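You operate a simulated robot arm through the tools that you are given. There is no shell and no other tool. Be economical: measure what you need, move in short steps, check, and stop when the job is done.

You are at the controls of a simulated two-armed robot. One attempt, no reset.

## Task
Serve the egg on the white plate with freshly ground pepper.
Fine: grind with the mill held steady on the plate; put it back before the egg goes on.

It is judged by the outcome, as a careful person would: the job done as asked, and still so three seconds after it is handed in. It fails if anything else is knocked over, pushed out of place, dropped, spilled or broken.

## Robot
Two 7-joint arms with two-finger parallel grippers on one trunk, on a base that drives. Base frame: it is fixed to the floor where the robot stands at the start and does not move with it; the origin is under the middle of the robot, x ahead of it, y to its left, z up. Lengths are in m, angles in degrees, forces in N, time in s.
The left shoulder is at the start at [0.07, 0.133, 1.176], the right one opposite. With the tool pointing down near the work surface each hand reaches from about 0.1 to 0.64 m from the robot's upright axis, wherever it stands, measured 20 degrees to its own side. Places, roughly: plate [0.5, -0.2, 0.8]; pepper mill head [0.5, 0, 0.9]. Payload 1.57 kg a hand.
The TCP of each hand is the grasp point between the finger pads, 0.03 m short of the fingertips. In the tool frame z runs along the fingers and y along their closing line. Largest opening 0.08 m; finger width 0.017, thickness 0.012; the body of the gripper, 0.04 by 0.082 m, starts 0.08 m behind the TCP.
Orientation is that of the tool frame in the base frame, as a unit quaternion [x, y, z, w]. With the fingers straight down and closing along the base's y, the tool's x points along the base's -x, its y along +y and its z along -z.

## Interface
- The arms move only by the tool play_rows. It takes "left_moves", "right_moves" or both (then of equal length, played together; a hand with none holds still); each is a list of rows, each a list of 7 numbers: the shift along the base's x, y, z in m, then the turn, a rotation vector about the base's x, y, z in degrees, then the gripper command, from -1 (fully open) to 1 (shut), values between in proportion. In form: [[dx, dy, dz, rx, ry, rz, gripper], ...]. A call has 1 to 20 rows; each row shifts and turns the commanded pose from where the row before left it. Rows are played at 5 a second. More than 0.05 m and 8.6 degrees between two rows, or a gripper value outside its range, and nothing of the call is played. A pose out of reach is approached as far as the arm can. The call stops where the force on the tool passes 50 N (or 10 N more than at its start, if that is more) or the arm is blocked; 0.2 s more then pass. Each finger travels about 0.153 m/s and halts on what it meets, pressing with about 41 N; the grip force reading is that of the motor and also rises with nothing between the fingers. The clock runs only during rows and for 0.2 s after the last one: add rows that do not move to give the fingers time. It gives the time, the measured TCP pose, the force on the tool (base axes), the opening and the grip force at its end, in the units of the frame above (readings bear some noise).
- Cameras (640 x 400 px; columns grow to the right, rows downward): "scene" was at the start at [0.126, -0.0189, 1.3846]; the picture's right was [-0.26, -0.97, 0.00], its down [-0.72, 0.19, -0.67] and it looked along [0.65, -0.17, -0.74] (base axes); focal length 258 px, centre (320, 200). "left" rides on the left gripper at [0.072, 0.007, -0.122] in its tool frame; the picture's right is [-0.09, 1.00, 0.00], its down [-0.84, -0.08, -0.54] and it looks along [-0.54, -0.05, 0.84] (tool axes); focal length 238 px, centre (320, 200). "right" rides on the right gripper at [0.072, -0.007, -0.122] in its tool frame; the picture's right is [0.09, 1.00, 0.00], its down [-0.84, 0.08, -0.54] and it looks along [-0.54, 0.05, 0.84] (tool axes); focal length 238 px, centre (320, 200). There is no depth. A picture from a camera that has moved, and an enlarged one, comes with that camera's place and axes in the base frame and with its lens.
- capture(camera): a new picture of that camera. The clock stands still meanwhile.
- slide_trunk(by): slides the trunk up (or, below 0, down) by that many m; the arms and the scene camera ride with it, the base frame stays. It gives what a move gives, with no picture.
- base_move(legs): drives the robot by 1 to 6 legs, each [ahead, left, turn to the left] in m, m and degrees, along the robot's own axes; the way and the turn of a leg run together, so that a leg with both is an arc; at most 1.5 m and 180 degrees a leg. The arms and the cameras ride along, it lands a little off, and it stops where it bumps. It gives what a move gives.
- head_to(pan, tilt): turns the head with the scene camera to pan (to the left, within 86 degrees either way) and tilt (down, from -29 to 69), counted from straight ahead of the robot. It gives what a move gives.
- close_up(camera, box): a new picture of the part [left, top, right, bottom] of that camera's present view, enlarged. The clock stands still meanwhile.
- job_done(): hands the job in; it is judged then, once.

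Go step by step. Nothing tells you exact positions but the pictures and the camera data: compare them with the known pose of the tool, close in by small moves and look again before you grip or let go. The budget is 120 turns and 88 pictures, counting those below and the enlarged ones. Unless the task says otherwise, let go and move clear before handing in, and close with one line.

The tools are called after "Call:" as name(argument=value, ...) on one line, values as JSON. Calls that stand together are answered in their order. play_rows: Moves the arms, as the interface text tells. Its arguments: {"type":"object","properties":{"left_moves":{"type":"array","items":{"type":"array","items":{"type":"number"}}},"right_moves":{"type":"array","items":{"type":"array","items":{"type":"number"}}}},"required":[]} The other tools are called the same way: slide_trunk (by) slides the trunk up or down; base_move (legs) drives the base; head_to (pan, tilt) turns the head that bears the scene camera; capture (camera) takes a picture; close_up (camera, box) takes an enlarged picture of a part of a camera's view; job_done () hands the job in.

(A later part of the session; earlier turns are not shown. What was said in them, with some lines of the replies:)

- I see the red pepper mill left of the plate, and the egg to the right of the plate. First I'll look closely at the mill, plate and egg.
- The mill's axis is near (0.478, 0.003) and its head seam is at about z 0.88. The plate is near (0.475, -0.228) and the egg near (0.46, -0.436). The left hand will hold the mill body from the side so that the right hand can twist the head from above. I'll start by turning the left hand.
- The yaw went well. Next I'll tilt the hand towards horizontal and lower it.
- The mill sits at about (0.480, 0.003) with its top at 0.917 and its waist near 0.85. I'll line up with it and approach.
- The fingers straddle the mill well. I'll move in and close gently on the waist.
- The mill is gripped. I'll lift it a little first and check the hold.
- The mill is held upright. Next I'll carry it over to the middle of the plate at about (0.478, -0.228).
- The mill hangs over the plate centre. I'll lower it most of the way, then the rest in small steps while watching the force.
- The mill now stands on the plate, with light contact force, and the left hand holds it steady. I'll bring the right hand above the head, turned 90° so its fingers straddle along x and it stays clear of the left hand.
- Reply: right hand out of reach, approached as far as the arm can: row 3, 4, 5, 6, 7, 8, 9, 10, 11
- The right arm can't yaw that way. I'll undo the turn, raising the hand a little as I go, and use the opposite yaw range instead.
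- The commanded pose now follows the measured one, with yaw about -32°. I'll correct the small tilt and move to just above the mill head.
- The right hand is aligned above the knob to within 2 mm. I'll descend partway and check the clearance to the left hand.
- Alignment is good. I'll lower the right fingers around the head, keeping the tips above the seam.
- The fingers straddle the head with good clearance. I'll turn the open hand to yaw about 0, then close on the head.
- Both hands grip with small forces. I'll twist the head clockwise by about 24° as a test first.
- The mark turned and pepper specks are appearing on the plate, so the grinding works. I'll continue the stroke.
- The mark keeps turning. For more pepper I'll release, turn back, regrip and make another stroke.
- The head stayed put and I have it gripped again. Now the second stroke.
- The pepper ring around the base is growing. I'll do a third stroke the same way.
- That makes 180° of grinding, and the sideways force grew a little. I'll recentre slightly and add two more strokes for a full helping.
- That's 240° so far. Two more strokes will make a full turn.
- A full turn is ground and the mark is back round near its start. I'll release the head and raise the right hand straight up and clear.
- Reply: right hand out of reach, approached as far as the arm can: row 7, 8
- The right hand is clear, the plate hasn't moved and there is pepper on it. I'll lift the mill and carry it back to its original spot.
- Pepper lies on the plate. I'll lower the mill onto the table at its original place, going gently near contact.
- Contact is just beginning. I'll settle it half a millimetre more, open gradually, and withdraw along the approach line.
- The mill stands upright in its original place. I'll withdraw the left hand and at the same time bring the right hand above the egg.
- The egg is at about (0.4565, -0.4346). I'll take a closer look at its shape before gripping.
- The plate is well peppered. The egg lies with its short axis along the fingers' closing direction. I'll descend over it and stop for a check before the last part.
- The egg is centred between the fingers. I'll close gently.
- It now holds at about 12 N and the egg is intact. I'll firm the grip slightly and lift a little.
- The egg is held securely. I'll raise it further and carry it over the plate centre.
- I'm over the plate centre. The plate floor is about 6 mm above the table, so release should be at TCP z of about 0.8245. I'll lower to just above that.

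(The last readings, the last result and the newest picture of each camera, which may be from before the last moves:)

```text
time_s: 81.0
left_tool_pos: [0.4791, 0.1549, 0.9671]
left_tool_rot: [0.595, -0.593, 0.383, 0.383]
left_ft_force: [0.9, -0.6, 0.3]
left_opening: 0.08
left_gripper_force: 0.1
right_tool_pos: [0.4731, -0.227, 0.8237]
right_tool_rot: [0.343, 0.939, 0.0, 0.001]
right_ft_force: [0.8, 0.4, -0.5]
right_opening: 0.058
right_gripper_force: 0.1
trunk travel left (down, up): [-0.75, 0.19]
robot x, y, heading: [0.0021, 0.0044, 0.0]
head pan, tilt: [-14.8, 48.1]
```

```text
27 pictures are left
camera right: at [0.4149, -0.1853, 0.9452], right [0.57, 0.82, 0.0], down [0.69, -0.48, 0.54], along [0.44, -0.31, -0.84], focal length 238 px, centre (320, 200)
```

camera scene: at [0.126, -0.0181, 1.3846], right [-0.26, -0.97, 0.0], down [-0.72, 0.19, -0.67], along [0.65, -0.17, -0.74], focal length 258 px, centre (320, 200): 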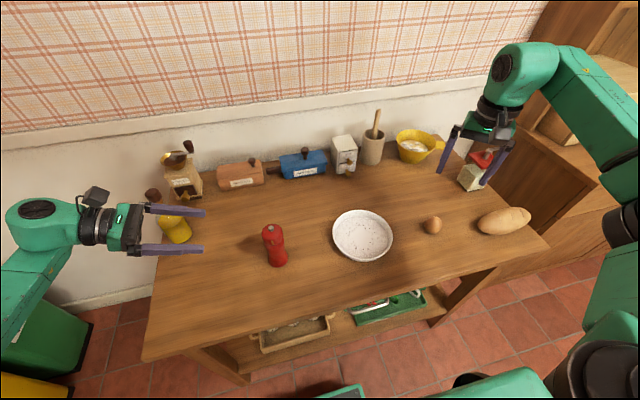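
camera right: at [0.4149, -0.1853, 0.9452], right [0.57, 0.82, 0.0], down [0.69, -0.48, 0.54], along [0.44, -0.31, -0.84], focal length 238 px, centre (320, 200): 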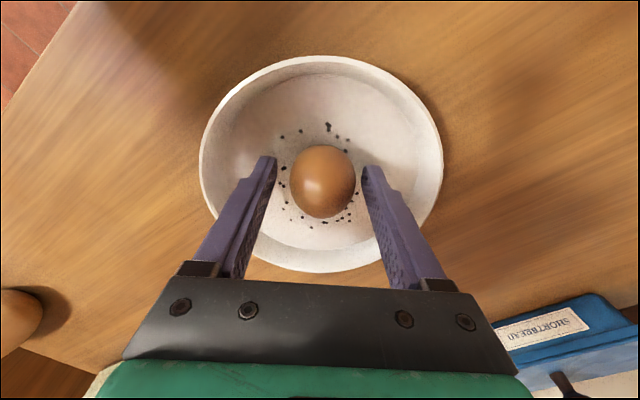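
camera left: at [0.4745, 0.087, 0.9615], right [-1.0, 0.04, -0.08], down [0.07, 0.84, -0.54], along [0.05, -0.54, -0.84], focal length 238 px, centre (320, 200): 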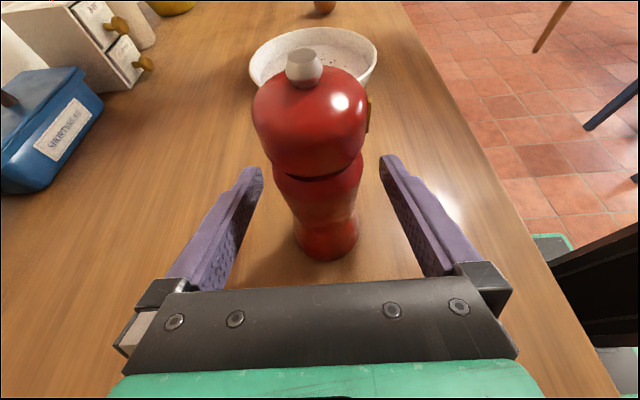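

The egg rests in the middle of the plate and is released. I'll lift the right hand straight up and clear, then check everything.

Call:
play_rows(right_moves=[[0, 0, 0.01, 0, 0, 0, -0.5], [0, 0, 0.02, 0, 0, 0, -0.5], [0, 0, 0.03, 0, 0, 0, -0.5], [0, 0, 0.04, 0, 0, 0, -0.5], [0, 0, 0.04, 0, 0, 0, -0.5], [0, 0, 0.04, 0, 0, 0, -0.5], [0, 0, 0.04, 0, 0, 0, -0.5], [-0.02, -0.03, 0.02, 0, 0, 0, -0.5], [-0.02, -0.03, 0, 0, 0, 0, -0.5], [0, 0, 0, 0, 0, 0, -0.5]])

Call:
capture(camera="scene")

Call:
close_up(camera="scene", box=[240, 190, 432, 310])

```text
time_s: 83.2
left_tool_pos: [0.4804, 0.1562, 0.967]
left_tool_rot: [0.595, -0.593, 0.383, 0.384]
left_ft_force: [0.9, -0.3, 0.9]
left_opening: 0.0802
left_gripper_force: 0.1
right_tool_pos: [0.4346, -0.2849, 1.0643]
right_tool_rot: [0.343, 0.939, 0.0, 0.0]
right_ft_force: [0.6, 0.2, 0.6]
right_opening: 0.06
right_gripper_force: 0.1
trunk travel left (down, up): [-0.75, 0.19]
robot x, y, heading: [0.0013, 0.0009, 0.1]
head pan, tilt: [-14.8, 48.1]
```

```text
26 pictures are left
camera scene: at [0.127, -0.0175, 1.3845], right [-0.26, -0.97, 0.0], down [-0.72, 0.19, -0.67], along [0.65, -0.17, -0.74], focal length 258 px, centre (320, 200)
```

scene: 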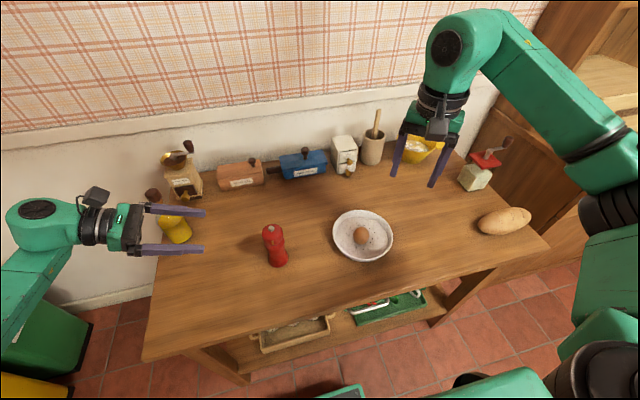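

```text
3.33 times, centred on (336, 250) of scene
camera zoom: at [0.127, -0.0175, 1.3845], right [-0.26, -0.97, 0.0], down [-0.72, 0.19, -0.67], along [0.65, -0.17, -0.74], focal length 858 px, centre (267, 33)
```

zoom: 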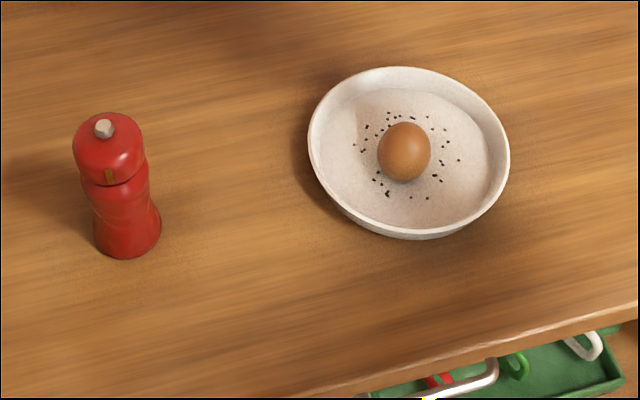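

The egg sits on the peppered plate, the mill is upright in its original place, nothing else has moved, and both hands are clear. I'm handing the job in.

Call:
job_done()

```text
The job is handed in.
```

The egg is on the white plate with freshly ground pepper. I ground it with the mill held steady on the plate, and put the mill back before the egg went on.
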